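You operate a simulated robot arm through the tools that you are given. There is no shell and no other tool.

You are at the controls of a simulated robot arm. One attempt, no reset.

Task
Mark the white shaft's spine, then count its cycles.
Fine: turn the roller knob till the spine display reads 0 THOU, press the roller button once and open the roller clamp. Lay the shaft in the counter blocks within a finger of the stop, shut the flex clamp by its knob, press the flex tab and let go. It stays clamped with its count showing. Pinch, drop or topple nothing.

It is judged by the outcome, as a careful person would: the job done as asked, and still so three seconds after it is handed in. It fails if anything else is knocked over, pushed out of place, dropped, spilled or broken.

Robot
A 6-joint arm with a four-finger gripper, fixed in place. Base frame: the origin is at the foot of the arm, x ahead of it, y to its left, z up; the work surface is at about z = 890. Lengths are in mm, angles in rad, forces in N, time in s.
Its first joint turns from -2.897 to 2.897 rad. Payload 3.43 kg.
Tool frame: the origin (TCP) lies between the finger pads and is the grasp point; the fingertips stand 30 mm ahead of it; z points along the fingers, y is the line along which they close. Largest opening 120 mm; the body of the gripper starts 85 mm behind the TCP.
Orientation is that of the tool frame in the base frame, as a unit quaternion [w, x, y, z]. With the fingers straight down and closing along the base's y, the tool's x points along the base's -x, its y along +y and its z along -z.

Tools
- The arm moves only by the tool nudge_tool. Its argument "series" is a list of rows, each an object of numbers (a shift or turn left out is 0, a gripper value left out holds the last): "x", "y", "z": the shift along the tool's x, y, z in mm; "rx", "ry", "rz": the turn, a rotation vector about the tool's x, y, z in rad; "jaw": the finger opening in mm, from 0 to 120. In form: [{"x": .., "y": .., "z": .., "rx": .., "ry": .., "rz": .., "jaw": ..}, ...]. A call has 1 to 20 rows; each row shifts and turns the commanded pose from where the row before left it, along the tool's axes as they then stand. Rows are played at 5 a second. More than 50 mm and 0.15 rad between two rows, or a gripper value outside its range, and nothing of the call is played. Where a pose cannot be reached the arm comes as near as it can. A force on the tool above 90 N (or 10 N above the force at the start of the call, whichever is more), or a blocked arm, ends the call early, and 0.2 s more pass. The fingers move at their own pace and stop on an object; they squeeze with about 38 N. The grip force told is the motor's: it shows also when the fingers shut on nothing. Time passes only in rows, and 0.2 s behind the last, so rows that do not move let the fingers close. It gives the time, the measured TCP pose, the force on the tool (base axes), the opening and the grip force at its end, in the units of the frame above (readings bear some noise), with the torque about the TCP (base axes, N m) and any sound that the robot's microphone picked up.
- Cameras (640 x 400 px; columns grow to the right, rows downward): "scene" is fixed at [220.7, -651.8, 1520.3]; the picture's right is [0.39, -0.92, 0.00], its down [-0.61, -0.26, -0.75] and it looks along [0.69, 0.29, -0.66] (base axes); focal length 342 px, centre (320, 200). "wrist" rides on the gripper at [71, -17, -121] in the tool frame; the picture's right is [0.23, 0.97, 0.00], its down [-0.81, 0.19, -0.55] and it looks along [-0.54, 0.13, 0.83] (tool axes); focal length 275 px, centre (320, 200). There is no depth. A picture from a camera that has moved, and an enlarged one, comes with that camera's place and axes in the base frame and with its lens.
- get_image(camera): a new picture of that camera. No time passes.
- zoom(camera, box): a new picture of the part [left, top, right, bottom] of that camera's present view, enlarged. No time passes.
- close_job(): hands the job in; it is judged then, once.

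Places have to be worked out from the pictures, the camera data and where the tool is seen. Open the gripper and draw the arm clear of the work before you hand the job in, unless the task says otherwise.

The tools are called after "Call:" by a JSON object that holds its "name" and its "arguments". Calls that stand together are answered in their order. nudge_tool: Moves the arm, as the interface text tells. Its arguments: {"type":"object","properties":{"series":{"type":"array","items":{"type":"object","properties":{"x":{"type":"number"},"y":{"type":"number"},"z":{"type":"number"},"rx":{"type":"number"},"ry":{"type":"number"},"rz":{"type":"number"},"jaw":{"type":"number"}}}}},"required":["series"]} The other tools are called the same way: get_image (camera) takes a picture; zoom (camera, box) takes an enlarged picture of a part of a camera's view; close_job () hands the job in.

At the start:

```text
t: 0.0
tool_pos: [499.7, -320.8, 1206.9]
tool_rot: [-0.001, 0.0, 1.0, -0.001]
ft_force: [-0.4, -0.4, 0.3]
torque: [-0.04, 0.0, 0.01]
gripper_width: 120.0
gripper_force: 0.0
```

scene: 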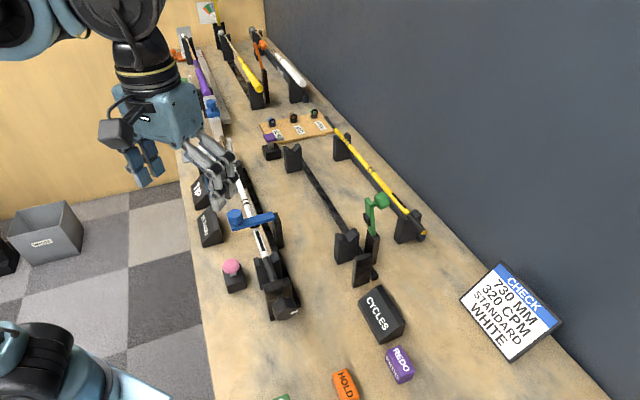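
wrist: 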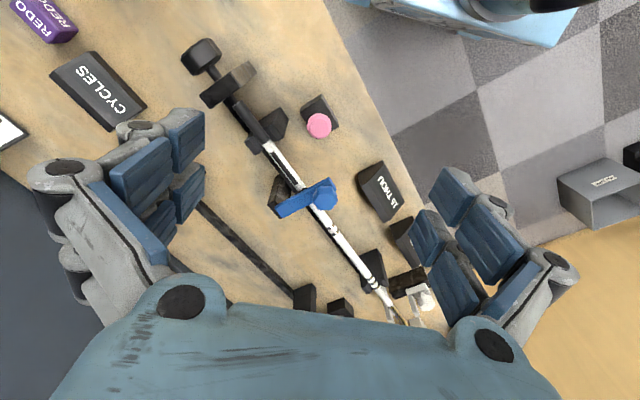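

I start by looking closely at the scene from both cameras before moving.

Call:
{"name": "zoom", "arguments": {"camera": "scene", "box": [170, 120, 330, 220]}}

Call:
{"name": "zoom", "arguments": {"camera": "scene", "box": [180, 200, 340, 300]}}

Call:
{"name": "zoom", "arguments": {"camera": "scene", "box": [240, 100, 440, 225]}}

Call:
{"name": "zoom", "arguments": {"camera": "scene", "box": [320, 180, 480, 280]}}

Call:
{"name": "zoom", "arguments": {"camera": "wrist", "box": [180, 20, 440, 180]}}

Call:
{"name": "zoom", "arguments": {"camera": "wrist", "box": [230, 140, 470, 340]}}

```text
4.00 times, centred on (250, 170) of scene
camera zoom: at [220.7, -651.8, 1520.3], right [0.39, -0.92, 0.0], down [-0.61, -0.26, -0.75], along [0.69, 0.29, -0.66], focal length 1369 px, centre (600, 320)
```

zoom: 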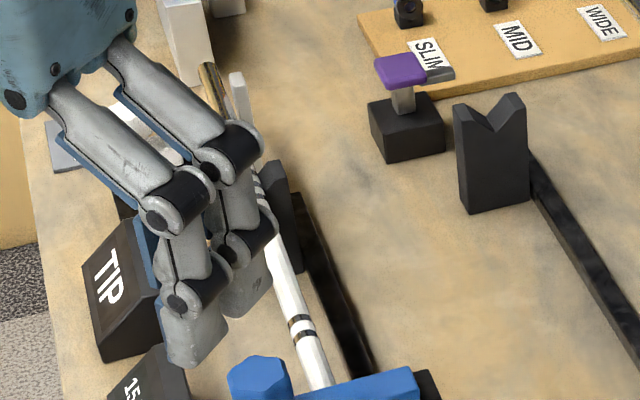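

```text
4.00 times, centred on (260, 250) of scene
camera zoom: at [220.7, -651.8, 1520.3], right [0.39, -0.92, 0.0], down [-0.61, -0.26, -0.75], along [0.69, 0.29, -0.66], focal length 1369 px, centre (560, 0)
```

zoom: 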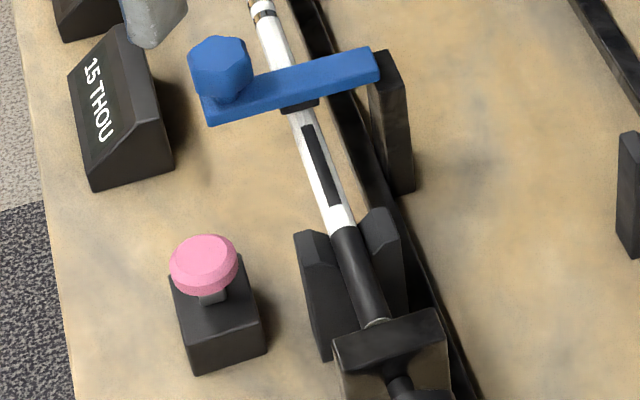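

```text
3.20 times, centred on (340, 162) of scene
camera zoom: at [220.7, -651.8, 1520.3], right [0.39, -0.92, 0.0], down [-0.61, -0.26, -0.75], along [0.69, 0.29, -0.66], focal length 1095 px, centre (256, 320)
```

zoom: 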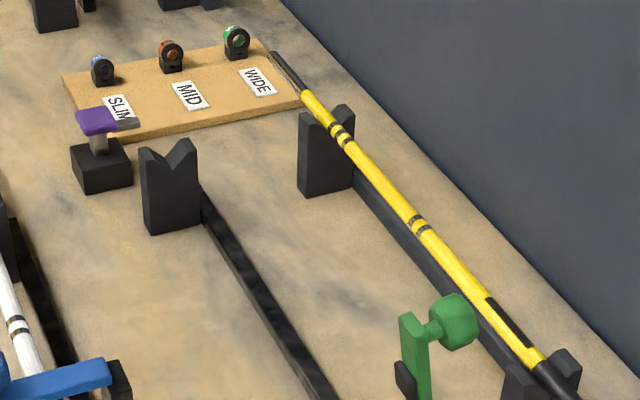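

```text
4.00 times, centred on (400, 230) of scene
camera zoom: at [220.7, -651.8, 1520.3], right [0.39, -0.92, 0.0], down [-0.61, -0.26, -0.75], along [0.69, 0.29, -0.66], focal length 1369 px, centre (0, 80)
```

zoom: 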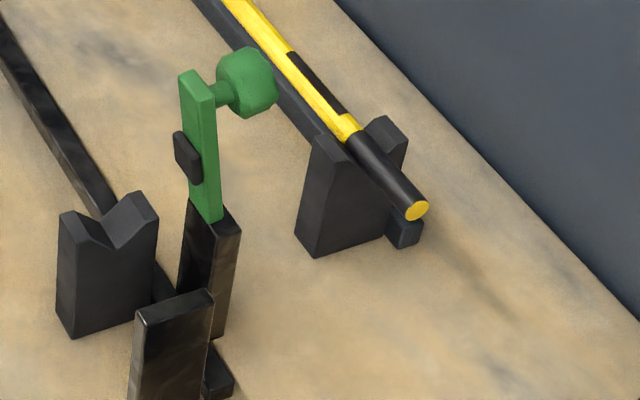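

```text
2.46 times, centred on (310, 100) of wrist
camera zoom: at [427.9, -339.8, 1326.3], right [-0.23, 0.97, 0.0], down [0.81, 0.19, 0.55], along [0.54, 0.13, -0.83], focal length 678 px, centre (345, 446)
```

zoom: 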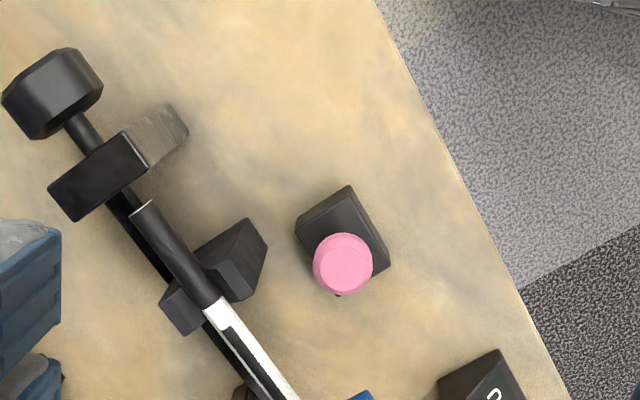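

```text
2.00 times, centred on (350, 240) of wrist
camera zoom: at [427.9, -339.8, 1326.3], right [-0.23, 0.97, 0.0], down [0.81, 0.19, 0.55], along [0.54, 0.13, -0.83], focal length 551 px, centre (260, 120)
```

zoom: 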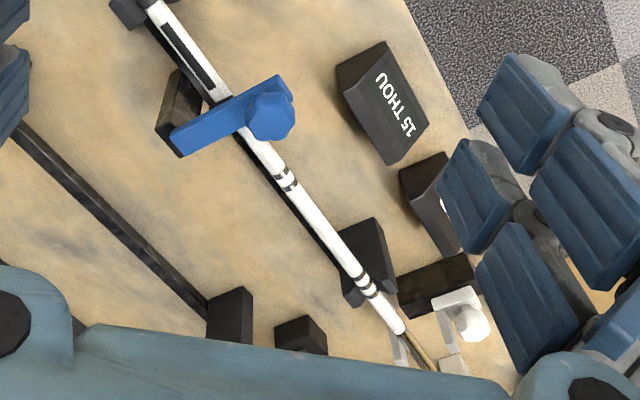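

I look at the remaining regions: signs, bottom edge, far stations.

Call:
{"name": "zoom", "arguments": {"camera": "scene", "box": [170, 0, 350, 112]}}

Call:
{"name": "zoom", "arguments": {"camera": "scene", "box": [240, 280, 432, 400]}}

Call:
{"name": "zoom", "arguments": {"camera": "scene", "box": [440, 250, 600, 350]}}

Call:
{"name": "zoom", "arguments": {"camera": "wrist", "box": [0, 0, 160, 150]}}

Call:
{"name": "zoom", "arguments": {"camera": "wrist", "box": [340, 220, 460, 330]}}

Call:
{"name": "zoom", "arguments": {"camera": "scene", "box": [180, 90, 260, 140]}}

```text
3.56 times, centred on (260, 56) of scene
camera zoom: at [220.7, -651.8, 1520.3], right [0.39, -0.92, 0.0], down [-0.61, -0.26, -0.75], along [0.69, 0.29, -0.66], focal length 1216 px, centre (533, 712)
```

zoom: 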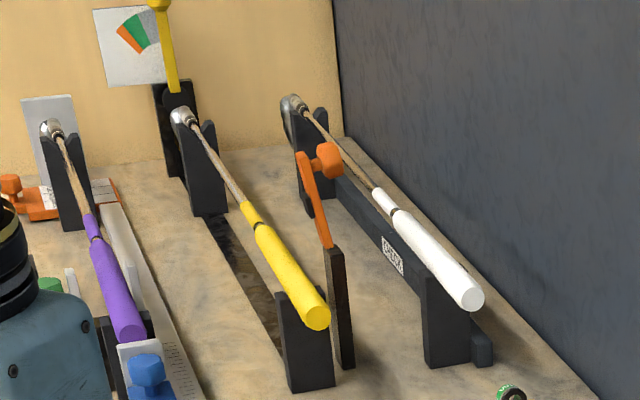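

```text
3.33 times, centred on (336, 340) of scene
camera zoom: at [220.7, -651.8, 1520.3], right [0.39, -0.92, 0.0], down [-0.61, -0.26, -0.75], along [0.69, 0.29, -0.66], focal length 1140 px, centre (267, -267)
```

zoom: 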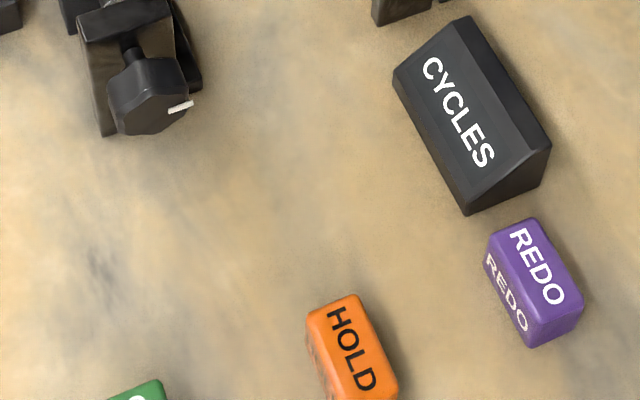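

```text
4.00 times, centred on (520, 300) of scene
camera zoom: at [220.7, -651.8, 1520.3], right [0.39, -0.92, 0.0], down [-0.61, -0.26, -0.75], along [0.69, 0.29, -0.66], focal length 1369 px, centre (-480, -200)
```

zoom: 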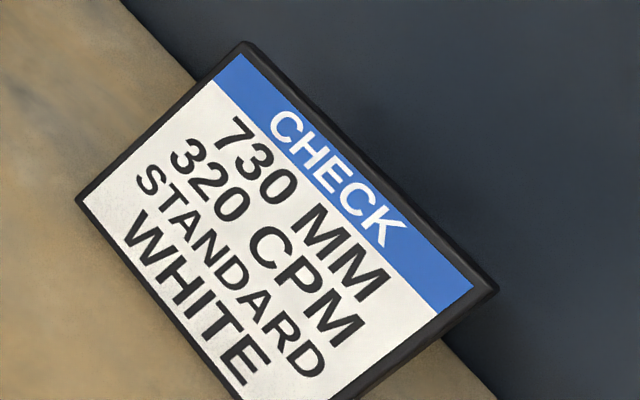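

```text
2.67 times, centred on (80, 75) of wrist
camera zoom: at [427.9, -339.8, 1326.3], right [-0.23, 0.97, 0.0], down [0.81, 0.19, 0.55], along [0.54, 0.13, -0.83], focal length 734 px, centre (960, 533)
```

zoom: 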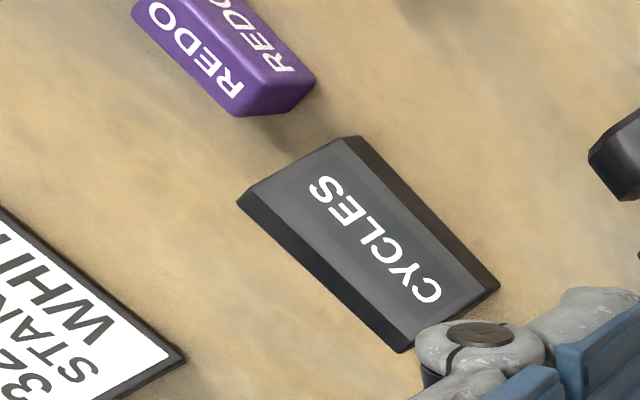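

```text
3.64 times, centred on (400, 275) of wrist
camera zoom: at [427.9, -339.8, 1326.3], right [-0.23, 0.97, 0.0], down [0.81, 0.19, 0.55], along [0.54, 0.13, -0.83], focal length 1001 px, centre (29, -73)
```

zoom: 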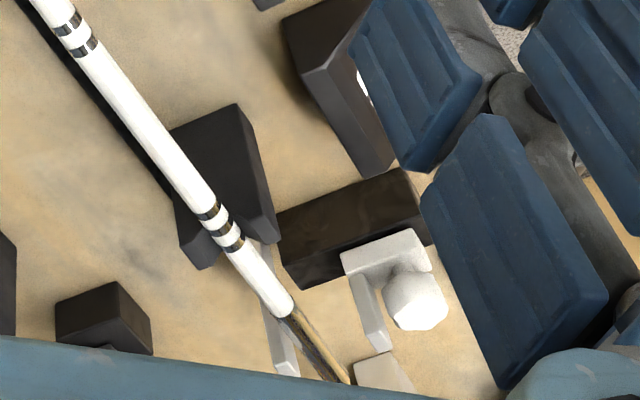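

```text
8.00 times, centred on (220, 115) of scene
camera zoom: at [220.7, -651.8, 1520.3], right [0.39, -0.92, 0.0], down [-0.61, -0.26, -0.75], along [0.69, 0.29, -0.66], focal length 2737 px, centre (1120, 880)
```

zoom: 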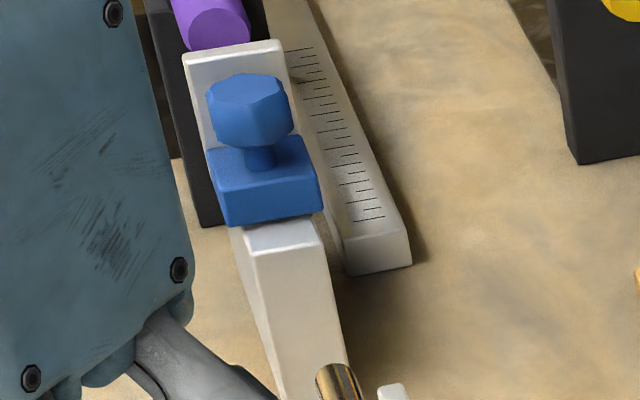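

The bench runs at 45° to the base: I use p=(x+y)/√2 along the bench and q=(x−y)/√2 towards the wall. The white shaft seems to lie at q≈680, z≈970, the counter blocks at q≈860. I turn the tool 45° in place (well above everything) to get a squared view.

Call:
{"name": "nudge_tool", "arguments": {"series": [{"rz": 0.131}, {"rz": 0.131}, {"rz": 0.131}, {"rz": 0.131}, {"rz": 0.131}, {"rz": 0.13}, {}]}}

Call:
{"name": "get_image", "arguments": {"camera": "wrist"}}

Call:
{"name": "get_image", "arguments": {"camera": "scene"}}

```text
t: 1.6
tool_pos: [485.5, -321.5, 1212.3]
tool_rot: [0.006, 0.383, 0.924, 0.0]
ft_force: [0.6, 0.7, -0.2]
torque: [0.01, -0.01, 0.0]
gripper_width: 119.9
gripper_force: 0.1
```

```text
taken
camera wrist: at [421.2, -283.7, 1331.2], right [0.53, 0.85, 0.0], down [0.7, -0.44, 0.56], along [0.48, -0.29, -0.83], focal length 275 px, centre (320, 200)
```

wrist: 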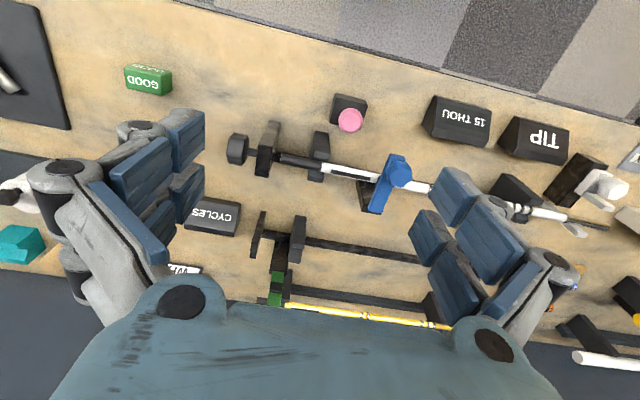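

```text
taken
```

scene: 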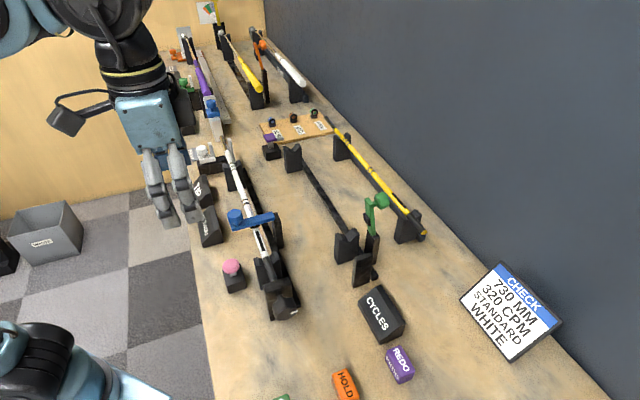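

The view is squared now. The reported position shifted ~14 mm, so I check whether it is still settling, and zoom on tip and knob areas.

Call:
{"name": "nudge_tool", "arguments": {"series": [{}]}}

Call:
{"name": "zoom", "arguments": {"camera": "scene", "box": [180, 125, 300, 200]}}

Call:
{"name": "zoom", "arguments": {"camera": "wrist", "box": [200, 80, 440, 230]}}

Call:
{"name": "zoom", "arguments": {"camera": "wrist", "box": [180, 190, 440, 340]}}

Call:
{"name": "zoom", "arguments": {"camera": "wrist", "box": [400, 90, 640, 250]}}

```text
t: 2.0
tool_pos: [484.1, -319.8, 1212.1]
tool_rot: [0.006, 0.383, 0.924, 0.001]
ft_force: [-0.3, -1.0, -0.4]
torque: [-0.01, 0.0, 0.02]
gripper_width: 120.1
gripper_force: 0.0
```

```text
5.33 times, centred on (240, 162) of scene
camera zoom: at [220.7, -651.8, 1520.3], right [0.39, -0.92, 0.0], down [-0.61, -0.26, -0.75], along [0.69, 0.29, -0.66], focal length 1825 px, centre (747, 400)
```

zoom: 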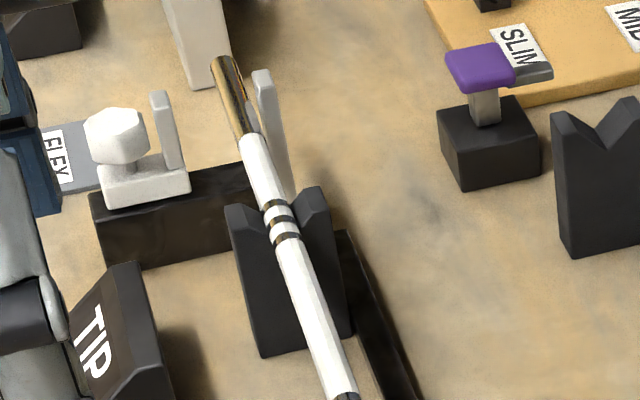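

```text
2.67 times, centred on (320, 155) of wrist
camera zoom: at [421.1, -283.8, 1331.2], right [0.53, 0.85, 0.0], down [0.7, -0.44, 0.56], along [0.48, -0.29, -0.83], focal length 734 px, centre (320, 320)
```

zoom: 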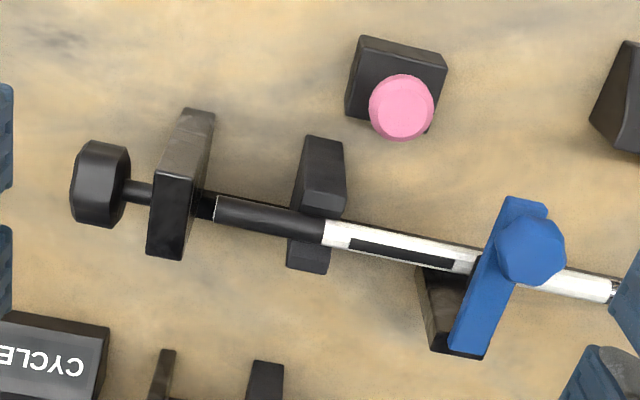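

```text
2.46 times, centred on (310, 265) of wrist
camera zoom: at [421.1, -283.8, 1331.2], right [0.53, 0.85, 0.0], down [0.7, -0.44, 0.56], along [0.48, -0.29, -0.83], focal length 678 px, centre (345, 40)
```

zoom: 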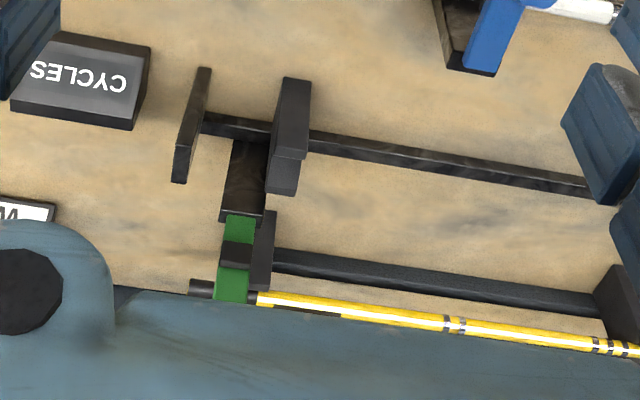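

```text
2.50 times, centred on (520, 170) of wrist
camera zoom: at [421.1, -283.8, 1331.2], right [0.53, 0.85, 0.0], down [0.7, -0.44, 0.56], along [0.48, -0.29, -0.83], focal length 688 px, centre (-180, 275)
```

zoom: 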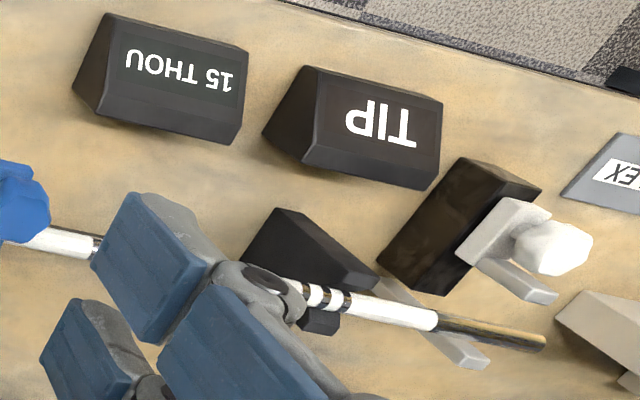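

Pose is steady but offset from the command, so maybe the arm was near a limit. I test with a move of 60 mm outward (tool −x) and 60 mm along −p (tool −y), still high.

Call:
{"name": "nudge_tool", "arguments": {"series": [{"x": -30, "y": -30}, {"x": -30, "y": -30}, {}]}}

```text
t: 2.8
tool_pos: [484.1, -405.0, 1213.3]
tool_rot: [0.006, 0.383, 0.924, 0.001]
ft_force: [-0.1, 0.4, -0.2]
torque: [-0.03, 0.0, -0.02]
gripper_width: 119.7
gripper_force: 0.1
```

Moves track exactly; only the turn had an offset. I now look with the wrist camera from here at the knob area.

Call:
{"name": "get_image", "arguments": {"camera": "wrist"}}

Call:
{"name": "zoom", "arguments": {"camera": "wrist", "box": [220, 20, 460, 170]}}

Call:
{"name": "zoom", "arguments": {"camera": "wrist", "box": [230, 130, 470, 280]}}

```text
taken
camera wrist: at [420.2, -367.6, 1331.8], right [0.52, 0.85, 0.0], down [0.7, -0.44, 0.56], along [0.48, -0.29, -0.83], focal length 275 px, centre (320, 200)
```

wrist: 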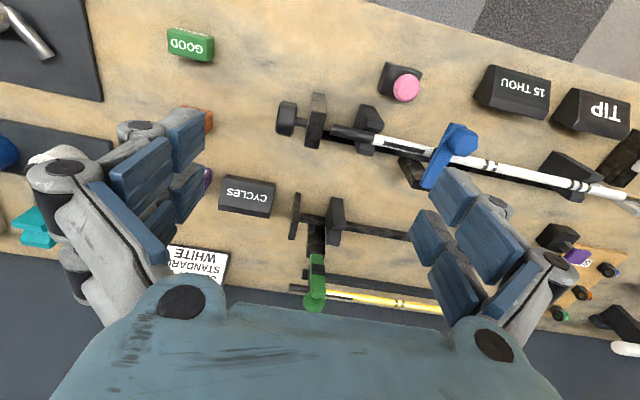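

```text
2.67 times, centred on (340, 95) of wrist
camera zoom: at [420.2, -367.6, 1331.8], right [0.52, 0.85, 0.0], down [0.7, -0.44, 0.56], along [0.48, -0.29, -0.83], focal length 734 px, centre (267, 480)
```

zoom: 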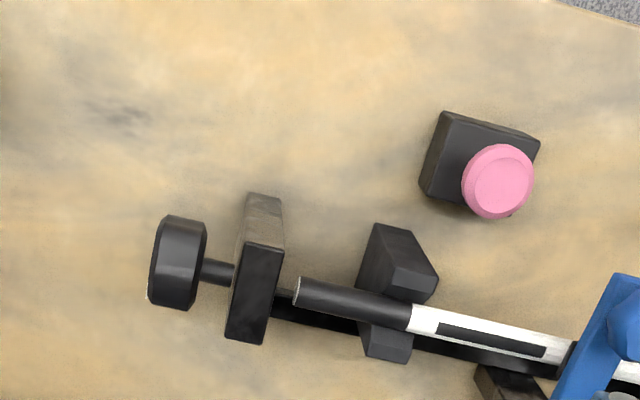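

```text
2.67 times, centred on (350, 205) of wrist
camera zoom: at [420.2, -367.6, 1331.8], right [0.52, 0.85, 0.0], down [0.7, -0.44, 0.56], along [0.48, -0.29, -0.83], focal length 734 px, centre (240, 187)
```

zoom: 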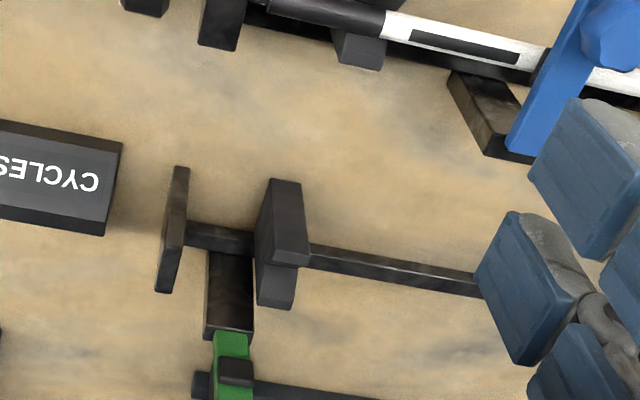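

Triangulating from both cameras: roller knob centre ≈ (p 22, q 680, z 973), pink button top ≈ (p 164, q 611, z 963), blue clamp knob top ≈ (p 222, q 640, z 1037). To turn the roller knob I'll straddle it closing along q, so I turn the tool −90° here at height.

Call:
{"name": "nudge_tool", "arguments": {"series": [{"rz": -0.131}, {"rz": -0.131}, {"rz": -0.131}, {"rz": -0.131}, {"rz": -0.131}, {"rz": -0.131}, {"rz": -0.131}, {"rz": -0.131}, {"rz": -0.131}, {"rz": -0.131}, {"rz": -0.131}, {"rz": -0.13}, {}]}}

Call:
{"name": "get_image", "arguments": {"camera": "wrist"}}

```text
t: 5.6
tool_pos: [485.3, -406.9, 1212.5]
tool_rot: [0.005, -0.384, 0.923, -0.004]
ft_force: [-0.1, 0.3, -0.3]
torque: [-0.03, 0.02, 0.0]
gripper_width: 120.1
gripper_force: 0.0
```

```text
taken
camera wrist: at [444.8, -469.5, 1332.2], right [-0.85, 0.52, -0.01], down [0.43, 0.71, 0.56], along [0.3, 0.47, -0.83], focal length 275 px, centre (320, 200)
```

wrist: 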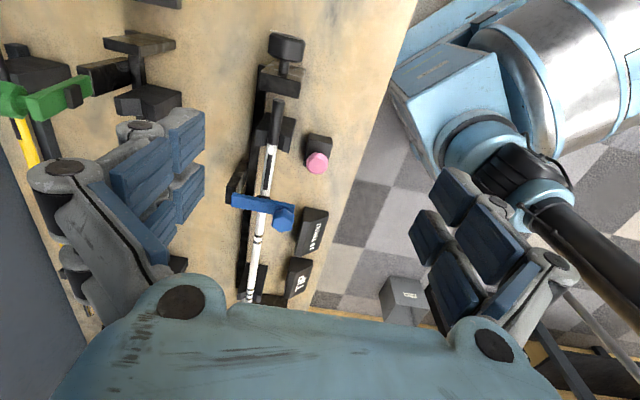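

Good clear view. I move above the roller knob at z≈1075 with the jaw fully open.

Call:
{"name": "nudge_tool", "arguments": {"series": [{"x": 17, "y": -25}, {"x": 17, "y": -25}, {"z": 45}, {"z": 45}, {"z": 46}, {}]}}

Call:
{"name": "get_image", "arguments": {"camera": "wrist"}}

Call:
{"name": "get_image", "arguments": {"camera": "scene"}}

```text
t: 7.0
tool_pos: [496.0, -466.2, 1076.4]
tool_rot: [0.005, -0.384, 0.923, -0.003]
ft_force: [0.2, -0.4, 0.4]
torque: [-0.03, 0.0, 0.02]
gripper_width: 120.1
gripper_force: 0.1
```

```text
taken
camera wrist: at [457.1, -530.0, 1195.6], right [-0.85, 0.52, -0.01], down [0.43, 0.71, 0.56], along [0.3, 0.47, -0.83], focal length 275 px, centre (320, 200)
```

wrist: 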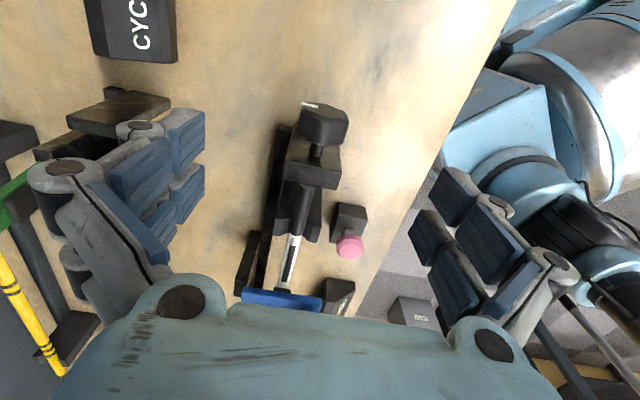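

```text
taken
```

scene: 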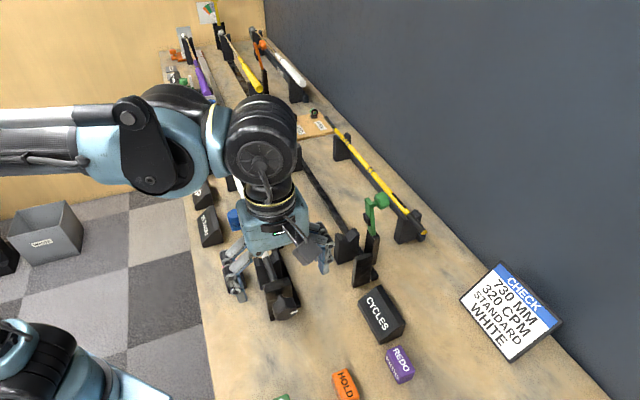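

Call:
{"name": "zoom", "arguments": {"camera": "wrist", "box": [240, 80, 400, 180]}}

Call:
{"name": "zoom", "arguments": {"camera": "scene", "box": [180, 170, 340, 340]}}

```text
4.00 times, centred on (320, 130) of wrist
camera zoom: at [457.1, -530.0, 1195.6], right [-0.85, 0.52, -0.01], down [0.43, 0.71, 0.56], along [0.3, 0.47, -0.83], focal length 1101 px, centre (320, 480)
```

zoom: 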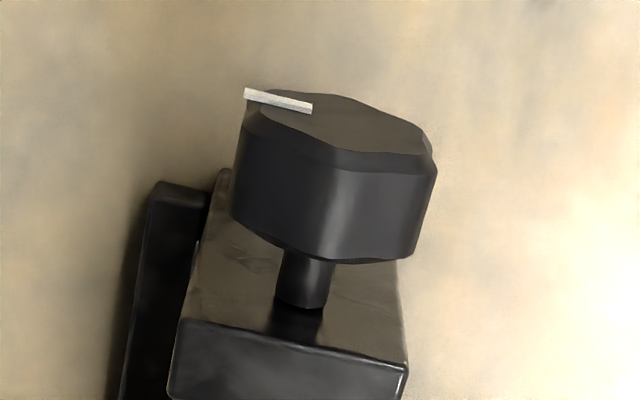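

```text
2.35 times, centred on (260, 255) of scene
camera zoom: at [220.7, -651.8, 1520.3], right [0.39, -0.92, 0.0], down [-0.61, -0.26, -0.75], along [0.69, 0.29, -0.66], focal length 805 px, centre (461, 71)
```

zoom: 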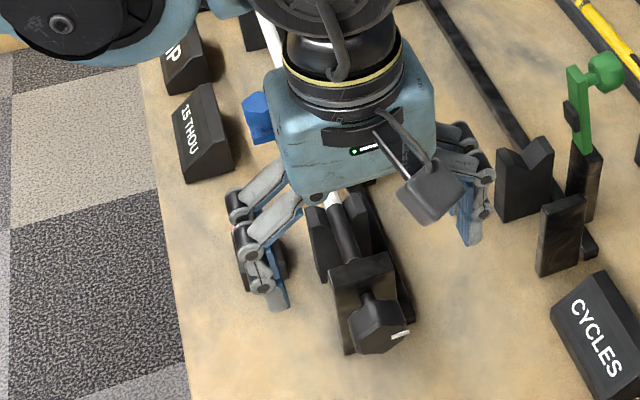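

The knob is a hex ~42 mm across spanning p≈9–30, q≈681, with near-vertical flats at ±q; the TCP is right above it. I descend to z≈975, then close on it.

Call:
{"name": "nudge_tool", "arguments": {"series": [{"z": 35}, {"z": 35}, {"z": 31}, {}]}}

Call:
{"name": "zoom", "arguments": {"camera": "scene", "box": [180, 190, 360, 340]}}

Call:
{"name": "get_image", "arguments": {"camera": "wrist"}}

```text
t: 8.0
tool_pos: [498.1, -465.9, 975.6]
tool_rot: [0.005, -0.383, 0.924, -0.003]
ft_force: [-0.2, -0.2, -0.6]
torque: [0.03, 0.02, -0.01]
gripper_width: 119.8
gripper_force: 0.0
```

```text
2.67 times, centred on (270, 265) of scene
camera zoom: at [220.7, -651.8, 1520.3], right [0.39, -0.92, 0.0], down [-0.61, -0.26, -0.75], along [0.69, 0.29, -0.66], focal length 912 px, centre (453, 27)
```

zoom: 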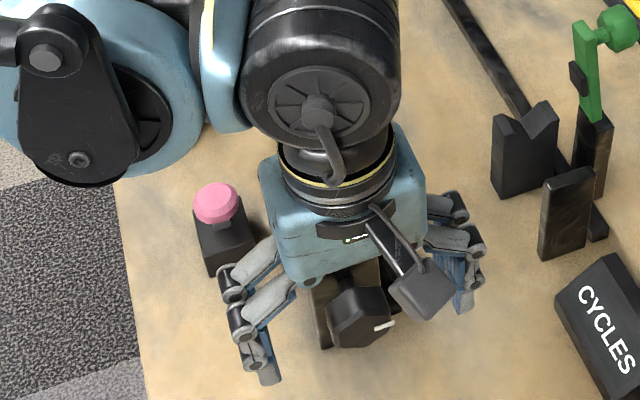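

```text
taken
camera wrist: at [458.4, -528.9, 1094.6], right [-0.85, 0.52, -0.01], down [0.43, 0.71, 0.56], along [0.3, 0.47, -0.83], focal length 275 px, centre (320, 200)
```

wrist: 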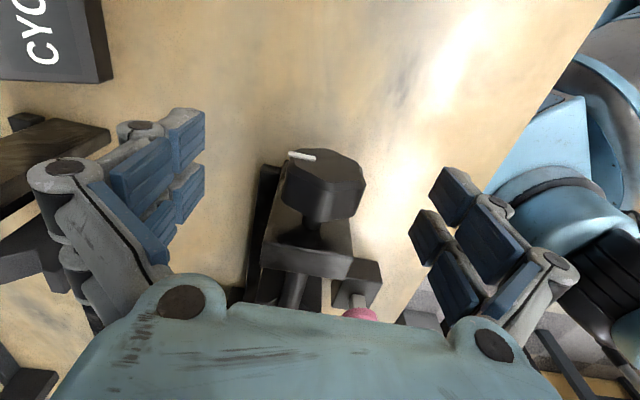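

The knob sits centred between the fingers. I close on it.

Call:
{"name": "nudge_tool", "arguments": {"series": [{"jaw": 60}, {"jaw": 50}, {"jaw": 40}, {"jaw": 30}, {"jaw": 30}]}}

Call:
{"name": "get_image", "arguments": {"camera": "wrist"}}

Call:
{"name": "zoom", "arguments": {"camera": "scene", "box": [180, 190, 360, 340]}}

```text
t: 9.2
tool_pos: [496.9, -465.1, 976.0]
tool_rot: [0.005, -0.383, 0.924, -0.003]
ft_force: [-20.4, 21.6, -6.1]
torque: [0.22, 0.09, -0.24]
gripper_width: 40.5
gripper_force: 44.8
```

```text
taken
camera wrist: at [457.3, -527.9, 1095.1], right [-0.85, 0.52, -0.01], down [0.43, 0.71, 0.56], along [0.3, 0.47, -0.83], focal length 275 px, centre (320, 200)
```

wrist: 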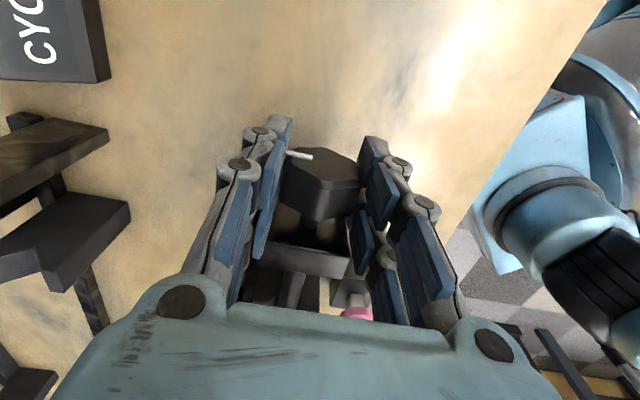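

```text
2.67 times, centred on (270, 265) of scene
camera zoom: at [220.7, -651.8, 1520.3], right [0.39, -0.92, 0.0], down [-0.61, -0.26, -0.75], along [0.69, 0.29, -0.66], focal length 912 px, centre (453, 27)
```

zoom: 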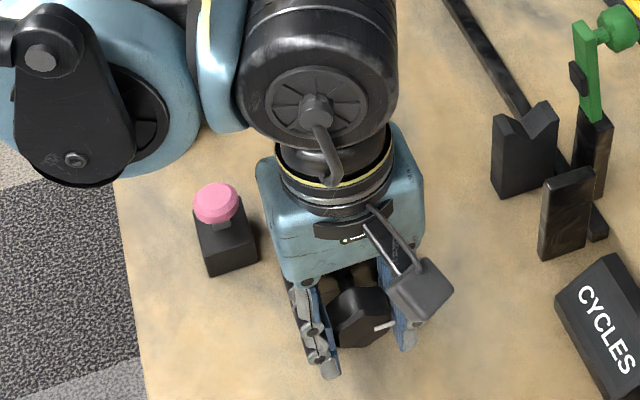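

Gripped (40.5 mm across flats) with ~30 N sideways, so the knob axis is ~2 mm nearer the robot. I shift 2 mm that way and try a small first turn (body leaning towards the robot).

Call:
{"name": "nudge_tool", "arguments": {"series": [{"y": 2}, {"rx": 0.07}, {"rx": 0.07}, {"rx": 0.07}, {}]}}

Call:
{"name": "get_image", "arguments": {"camera": "wrist"}}

Call:
{"name": "get_image", "arguments": {"camera": "scene"}}

```text
t: 10.4
tool_pos: [496.1, -463.5, 977.4]
tool_rot: [0.046, -0.38, 0.918, -0.099]
ft_force: [-30.4, 28.4, -31.0]
torque: [-0.03, 0.56, 0.19]
gripper_width: 40.7
gripper_force: 45.0
```

```text
taken
camera wrist: at [438.2, -508.8, 1095.8], right [-0.83, 0.51, -0.21], down [0.35, 0.79, 0.5], along [0.42, 0.35, -0.84], focal length 275 px, centre (320, 200)
```

wrist: 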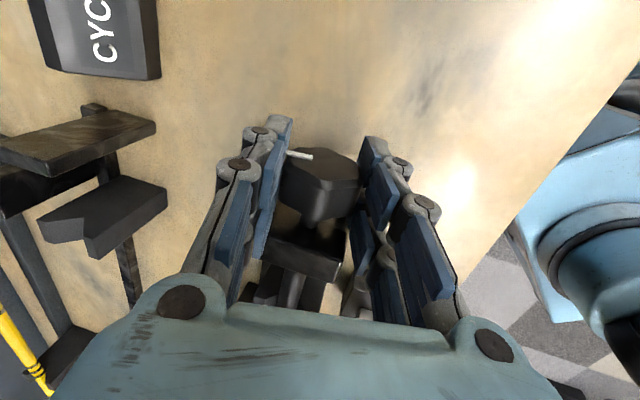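

```text
taken
```

scene: 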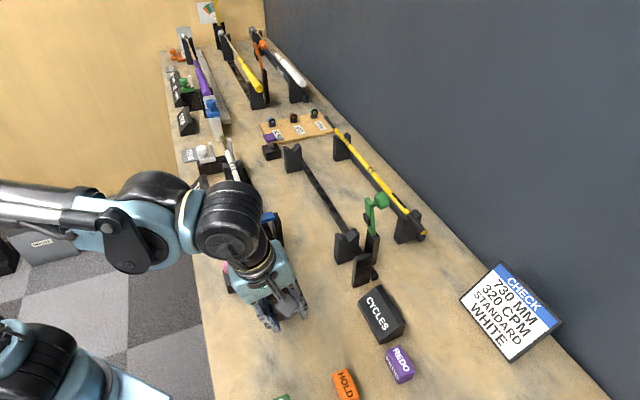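

The knob turns with the fingers. There's some side load, so I nudge 2 mm further to find the relaxed centre.

Call:
{"name": "nudge_tool", "arguments": {"series": [{"y": 2}, {}]}}

Call:
{"name": "nudge_tool", "arguments": {"series": [{"z": 2}, {}]}}

```text
t: 11.0
tool_pos: [495.5, -463.8, 975.7]
tool_rot: [0.046, -0.381, 0.918, -0.1]
ft_force: [-22.2, 12.6, -20.8]
torque: [0.05, 0.28, 0.26]
gripper_width: 40.6
gripper_force: 45.1
```

```text
t: 11.6
tool_pos: [497.1, -463.7, 974.9]
tool_rot: [0.046, -0.38, 0.918, -0.101]
ft_force: [-12.1, 7.7, 27.6]
torque: [0.13, -0.12, 0.12]
gripper_width: 41.3
gripper_force: 45.1
```

Load falls. I back off z by 1 and shift y by 1.5 more, then continue turning.

Call:
{"name": "nudge_tool", "arguments": {"series": [{"z": -1, "y": 1.5}, {}]}}

Call:
{"name": "nudge_tool", "arguments": {"series": [{"rx": 0.08}, {"rx": 0.08}, {"rx": 0.08}, {}]}}

Call:
{"name": "get_image", "arguments": {"camera": "scene"}}

Call:
{"name": "get_image", "arguments": {"camera": "wrist"}}

```text
t: 12.2
tool_pos: [496.3, -463.1, 974.7]
tool_rot: [0.045, -0.381, 0.918, -0.1]
ft_force: [10.9, -21.2, 26.7]
torque: [-0.28, -0.02, 0.13]
gripper_width: 40.9
gripper_force: 44.8
```

```text
t: 13.2
tool_pos: [494.3, -462.9, 973.9]
tool_rot: [0.091, -0.373, 0.9, -0.208]
ft_force: [2.1, -17.9, 8.2]
torque: [-0.23, 0.11, -0.01]
gripper_width: 40.9
gripper_force: 45.2
```

```text
taken
```

scene: 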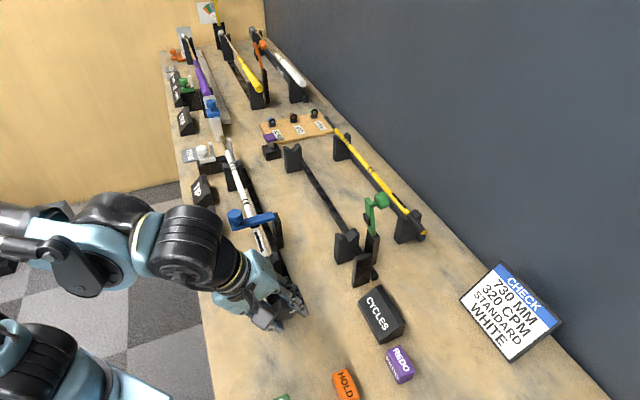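

```text
taken
camera wrist: at [416.9, -487.5, 1088.0], right [-0.78, 0.45, -0.43], down [0.28, 0.87, 0.42], along [0.56, 0.2, -0.8], focal length 275 px, centre (320, 200)
```

wrist: 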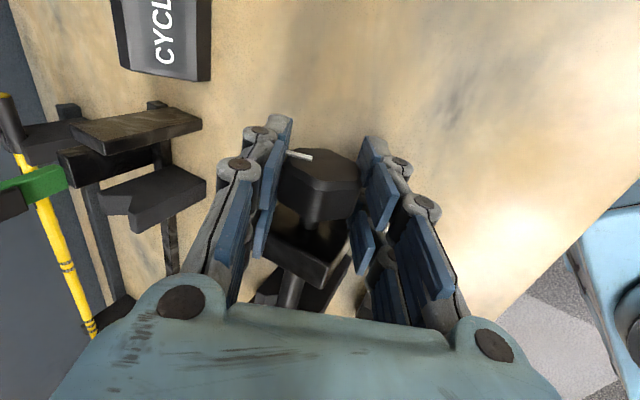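

Turned ~0.45 rad so far, but the arm hides the display. I open and back out along the tool axis to read it.

Call:
{"name": "nudge_tool", "arguments": {"series": [{"jaw": 70}, {"jaw": 90}, {"z": -40}, {"z": -40}, {"z": -30}, {}]}}

Call:
{"name": "get_image", "arguments": {"camera": "scene"}}

Call:
{"name": "get_image", "arguments": {"camera": "wrist"}}

```text
t: 14.6
tool_pos: [459.5, -428.2, 1073.0]
tool_rot: [0.091, -0.373, 0.9, -0.209]
ft_force: [-0.5, 0.4, 0.4]
torque: [0.0, -0.02, 0.0]
gripper_width: 90.0
gripper_force: 0.0
```

```text
taken
```

scene: 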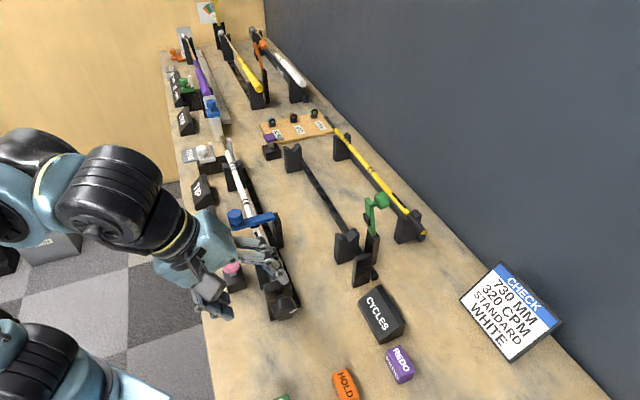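

```text
taken
camera wrist: at [381.4, -453.4, 1187.1], right [-0.78, 0.45, -0.43], down [0.27, 0.87, 0.42], along [0.56, 0.2, -0.8], focal length 275 px, centre (320, 200)
```

wrist: 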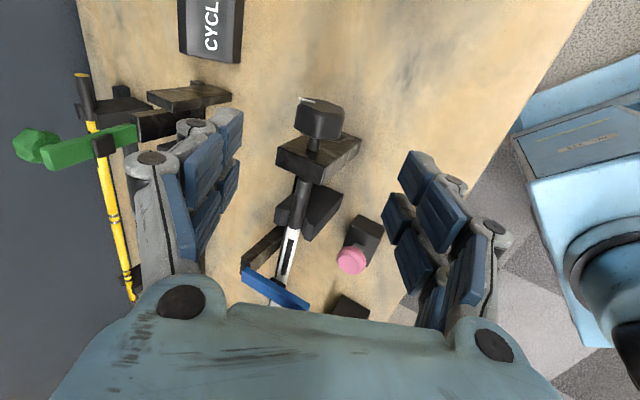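

Still hidden. I draw further back and towards −p to bring the display into the wrist and scene views.

Call:
{"name": "nudge_tool", "arguments": {"series": [{"x": 45, "z": -20}, {"x": 45, "z": -20}, {"x": 45, "z": -20}, {}]}}

Call:
{"name": "get_image", "arguments": {"camera": "scene"}}

Call:
{"name": "get_image", "arguments": {"camera": "wrist"}}

```text
t: 15.6
tool_pos: [347.4, -507.4, 1124.5]
tool_rot: [0.09, -0.373, 0.899, -0.209]
ft_force: [0.6, -0.4, 0.1]
torque: [0.02, 0.02, -0.05]
gripper_width: 90.0
gripper_force: 0.0
```

```text
taken
```

scene: 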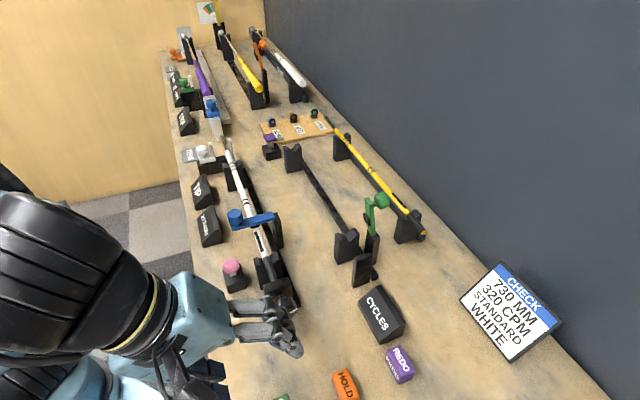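

```text
taken
camera wrist: at [269.4, -532.7, 1239.5], right [-0.78, 0.45, -0.43], down [0.27, 0.87, 0.42], along [0.56, 0.2, -0.8], focal length 275 px, centre (320, 200)
```

wrist: 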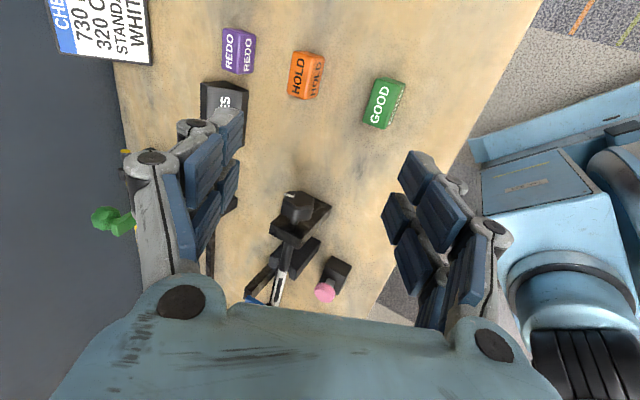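

The displays are visible in the scene view now; I zoom on the spine display and the knob.

Call:
{"name": "zoom", "arguments": {"camera": "scene", "box": [180, 170, 260, 250]}}

Call:
{"name": "zoom", "arguments": {"camera": "scene", "box": [240, 230, 320, 330]}}

Call:
{"name": "zoom", "arguments": {"camera": "wrist", "box": [230, 180, 350, 310]}}

```text
5.00 times, centred on (220, 210) of scene
camera zoom: at [220.7, -651.8, 1520.3], right [0.39, -0.92, 0.0], down [-0.61, -0.26, -0.75], along [0.69, 0.29, -0.66], focal length 1711 px, centre (820, 150)
```

zoom: 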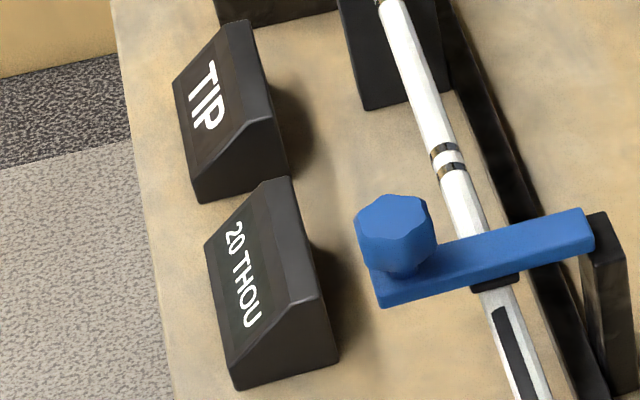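

```text
4.00 times, centred on (280, 280) of scene
camera zoom: at [220.7, -651.8, 1520.3], right [0.39, -0.92, 0.0], down [-0.61, -0.26, -0.75], along [0.69, 0.29, -0.66], focal length 1369 px, centre (480, -120)
```

zoom: 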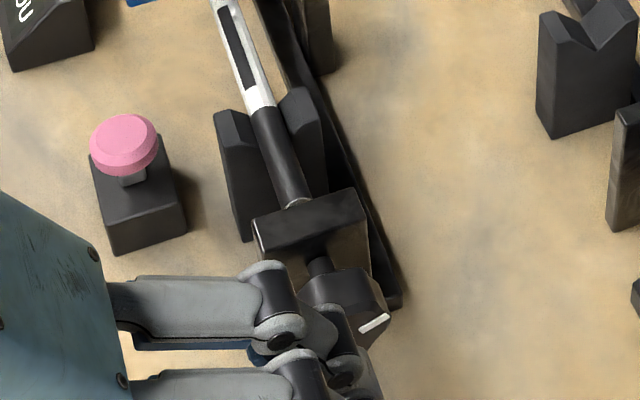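

```text
3.08 times, centred on (290, 245) of wrist
camera zoom: at [269.4, -532.7, 1239.5], right [-0.78, 0.45, -0.43], down [0.27, 0.87, 0.42], along [0.56, 0.2, -0.8], focal length 847 px, centre (412, 62)
```

zoom: 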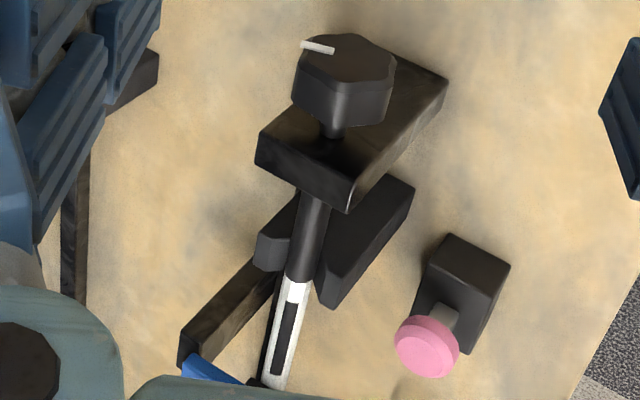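

The display went from 15 to 20 for ~0.45 rad, so I must turn the other way, roughly 1.8 rad from here. I retrace to the knob at the same tilt and regrip.

Call:
{"name": "nudge_tool", "arguments": {"series": [{"x": -45, "z": 20}, {"x": -45, "z": 20}, {"x": -45, "z": 20}, {"z": 40}, {"z": 40}, {"z": 30}, {}]}}

Call:
{"name": "get_image", "arguments": {"camera": "wrist"}}

```text
t: 17.2
tool_pos: [495.3, -464.0, 973.8]
tool_rot: [0.09, -0.372, 0.9, -0.208]
ft_force: [0.5, -0.5, 0.4]
torque: [0.0, -0.01, 0.02]
gripper_width: 90.1
gripper_force: 0.0
```

```text
taken
camera wrist: at [417.1, -488.8, 1087.6], right [-0.78, 0.45, -0.43], down [0.27, 0.87, 0.42], along [0.56, 0.2, -0.8], focal length 275 px, centre (320, 200)
```

wrist: 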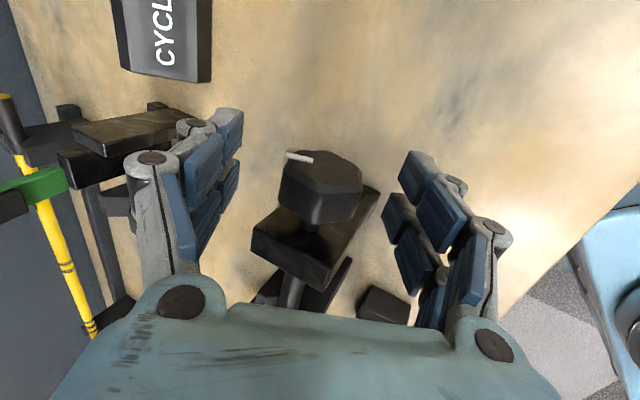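

Back at the knob, centred. I close and check the load.

Call:
{"name": "nudge_tool", "arguments": {"series": [{"jaw": 60}, {"jaw": 45}, {"jaw": 30}, {}]}}

```text
t: 18.2
tool_pos: [494.5, -462.7, 972.9]
tool_rot: [0.09, -0.372, 0.9, -0.209]
ft_force: [-7.2, 7.5, -9.8]
torque: [0.03, 0.15, 0.2]
gripper_width: 40.5
gripper_force: 44.7
```

Load is small. I turn the knob the other way in small steps.

Call:
{"name": "nudge_tool", "arguments": {"series": [{"rx": -0.07}, {"rx": -0.07}, {"rx": -0.07}, {"rx": -0.07}, {"rx": -0.07}, {"rx": -0.07}, {}]}}

Call:
{"name": "nudge_tool", "arguments": {"series": [{"rx": -0.07}, {"rx": -0.07}, {"rx": -0.07}, {"rx": -0.07}, {"rx": -0.07}, {"rx": -0.07}, {}]}}

Call:
{"name": "get_image", "arguments": {"camera": "scene"}}

Call:
{"name": "get_image", "arguments": {"camera": "wrist"}}

```text
t: 19.8
tool_pos: [495.4, -464.4, 974.3]
tool_rot: [0.01, -0.384, 0.923, -0.017]
ft_force: [18.0, -40.1, 16.1]
torque: [-0.24, -0.08, -0.37]
gripper_width: 40.5
gripper_force: 44.9
```

```text
t: 21.4
tool_pos: [497.7, -466.8, 971.0]
tool_rot: [-0.069, -0.377, 0.907, 0.175]
ft_force: [45.8, -48.3, -20.6]
torque: [-0.05, -0.29, -0.3]
gripper_width: 40.5
gripper_force: 45.1
```

```text
taken
```

scene: 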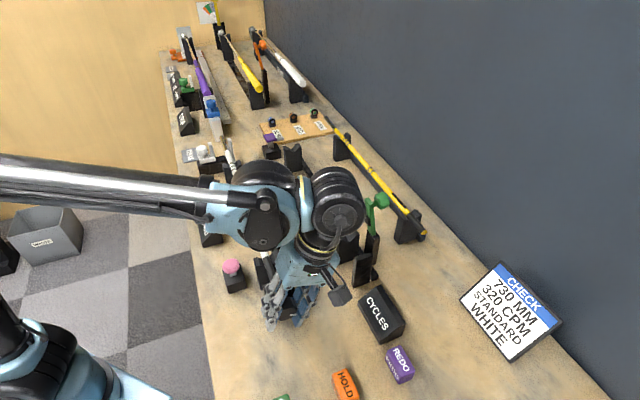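

```text
taken
camera wrist: at [489.1, -560.6, 1076.0], right [-0.81, 0.47, 0.36], down [0.59, 0.55, 0.59], along [0.08, 0.69, -0.72], focal length 275 px, centre (320, 200)
```

wrist: 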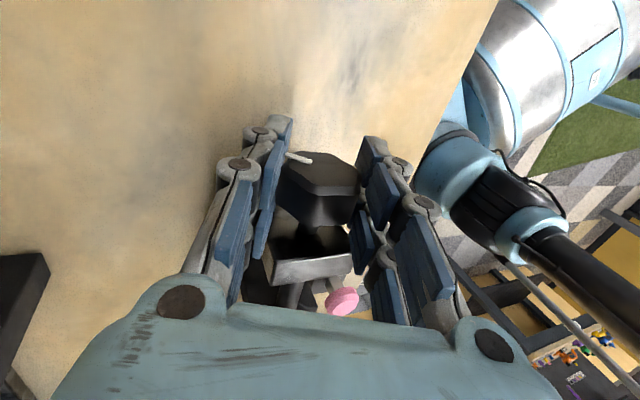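

The knob has turned ~0.85 rad; side load rose to 66 N, so I relieve 3 mm toward the wall, then open, back out and check the display.

Call:
{"name": "nudge_tool", "arguments": {"series": [{"y": -1.5}, {"y": -1.5}, {}]}}

Call:
{"name": "nudge_tool", "arguments": {"series": [{"jaw": 60}, {"jaw": 90}, {"z": -40}, {"z": -40}, {"z": -30}, {}]}}

Call:
{"name": "get_image", "arguments": {"camera": "scene"}}

Call:
{"name": "get_image", "arguments": {"camera": "wrist"}}

```text
t: 22.2
tool_pos: [497.3, -465.8, 971.7]
tool_rot: [-0.07, -0.377, 0.906, 0.177]
ft_force: [16.0, -21.4, -34.8]
torque: [-0.8, 0.62, 0.21]
gripper_width: 40.2
gripper_force: 45.3
```

```text
t: 23.6
tool_pos: [526.7, -494.8, 1075.3]
tool_rot: [-0.07, -0.376, 0.907, 0.176]
ft_force: [0.2, 1.4, 0.0]
torque: [-0.02, -0.03, 0.02]
gripper_width: 90.1
gripper_force: 0.1
```

```text
taken
```

scene: 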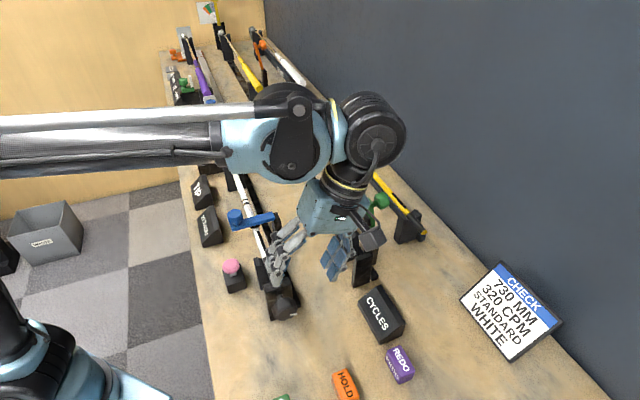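

```text
taken
camera wrist: at [518.8, -589.9, 1181.0], right [-0.8, 0.47, 0.36], down [0.59, 0.55, 0.59], along [0.08, 0.69, -0.72], focal length 275 px, centre (320, 200)
```

wrist: 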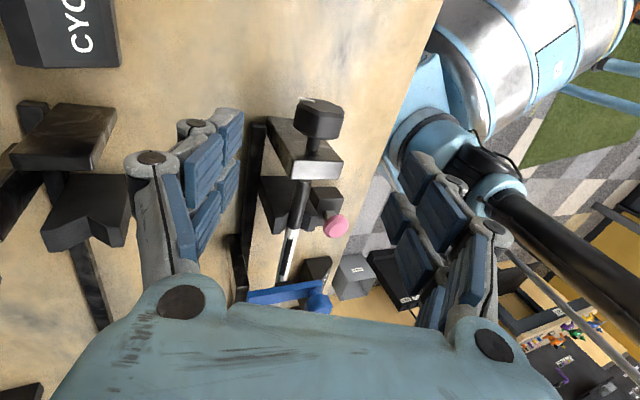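

Call:
{"name": "zoom", "arguments": {"camera": "scene", "box": [180, 165, 260, 255]}}

Call:
{"name": "zoom", "arguments": {"camera": "wrist", "box": [240, 80, 360, 180]}}

Call:
{"name": "zoom", "arguments": {"camera": "scene", "box": [230, 230, 400, 340]}}

```text
4.44 times, centred on (220, 210) of scene
camera zoom: at [220.7, -651.8, 1520.3], right [0.39, -0.92, 0.0], down [-0.61, -0.26, -0.75], along [0.69, 0.29, -0.66], focal length 1521 px, centre (764, 156)
```

zoom: 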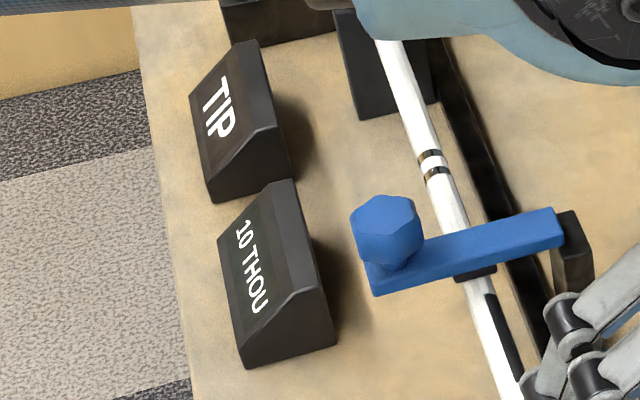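

```text
4.00 times, centred on (300, 130) of wrist
camera zoom: at [518.8, -589.9, 1181.0], right [-0.8, 0.47, 0.36], down [0.59, 0.55, 0.59], along [0.08, 0.69, -0.72], focal length 1101 px, centre (400, 480)
```

zoom: 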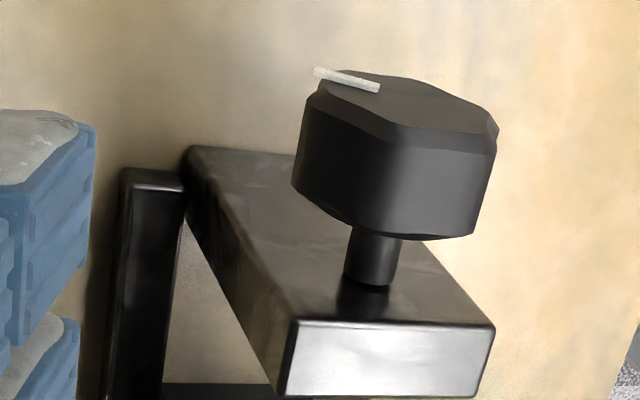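

```text
3.64 times, centred on (315, 285) of scene
camera zoom: at [220.7, -651.8, 1520.3], right [0.39, -0.92, 0.0], down [-0.61, -0.26, -0.75], along [0.69, 0.29, -0.66], focal length 1244 px, centre (338, -109)
```

zoom: 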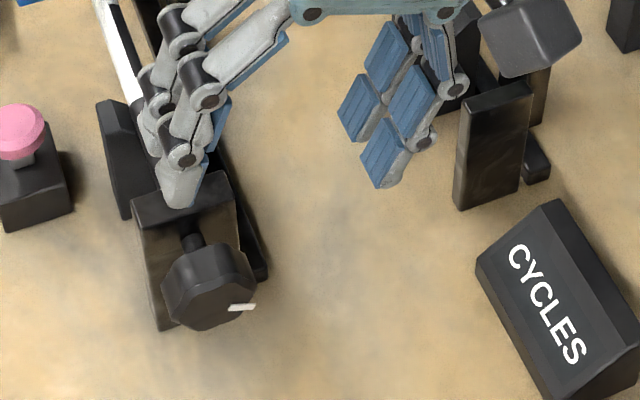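

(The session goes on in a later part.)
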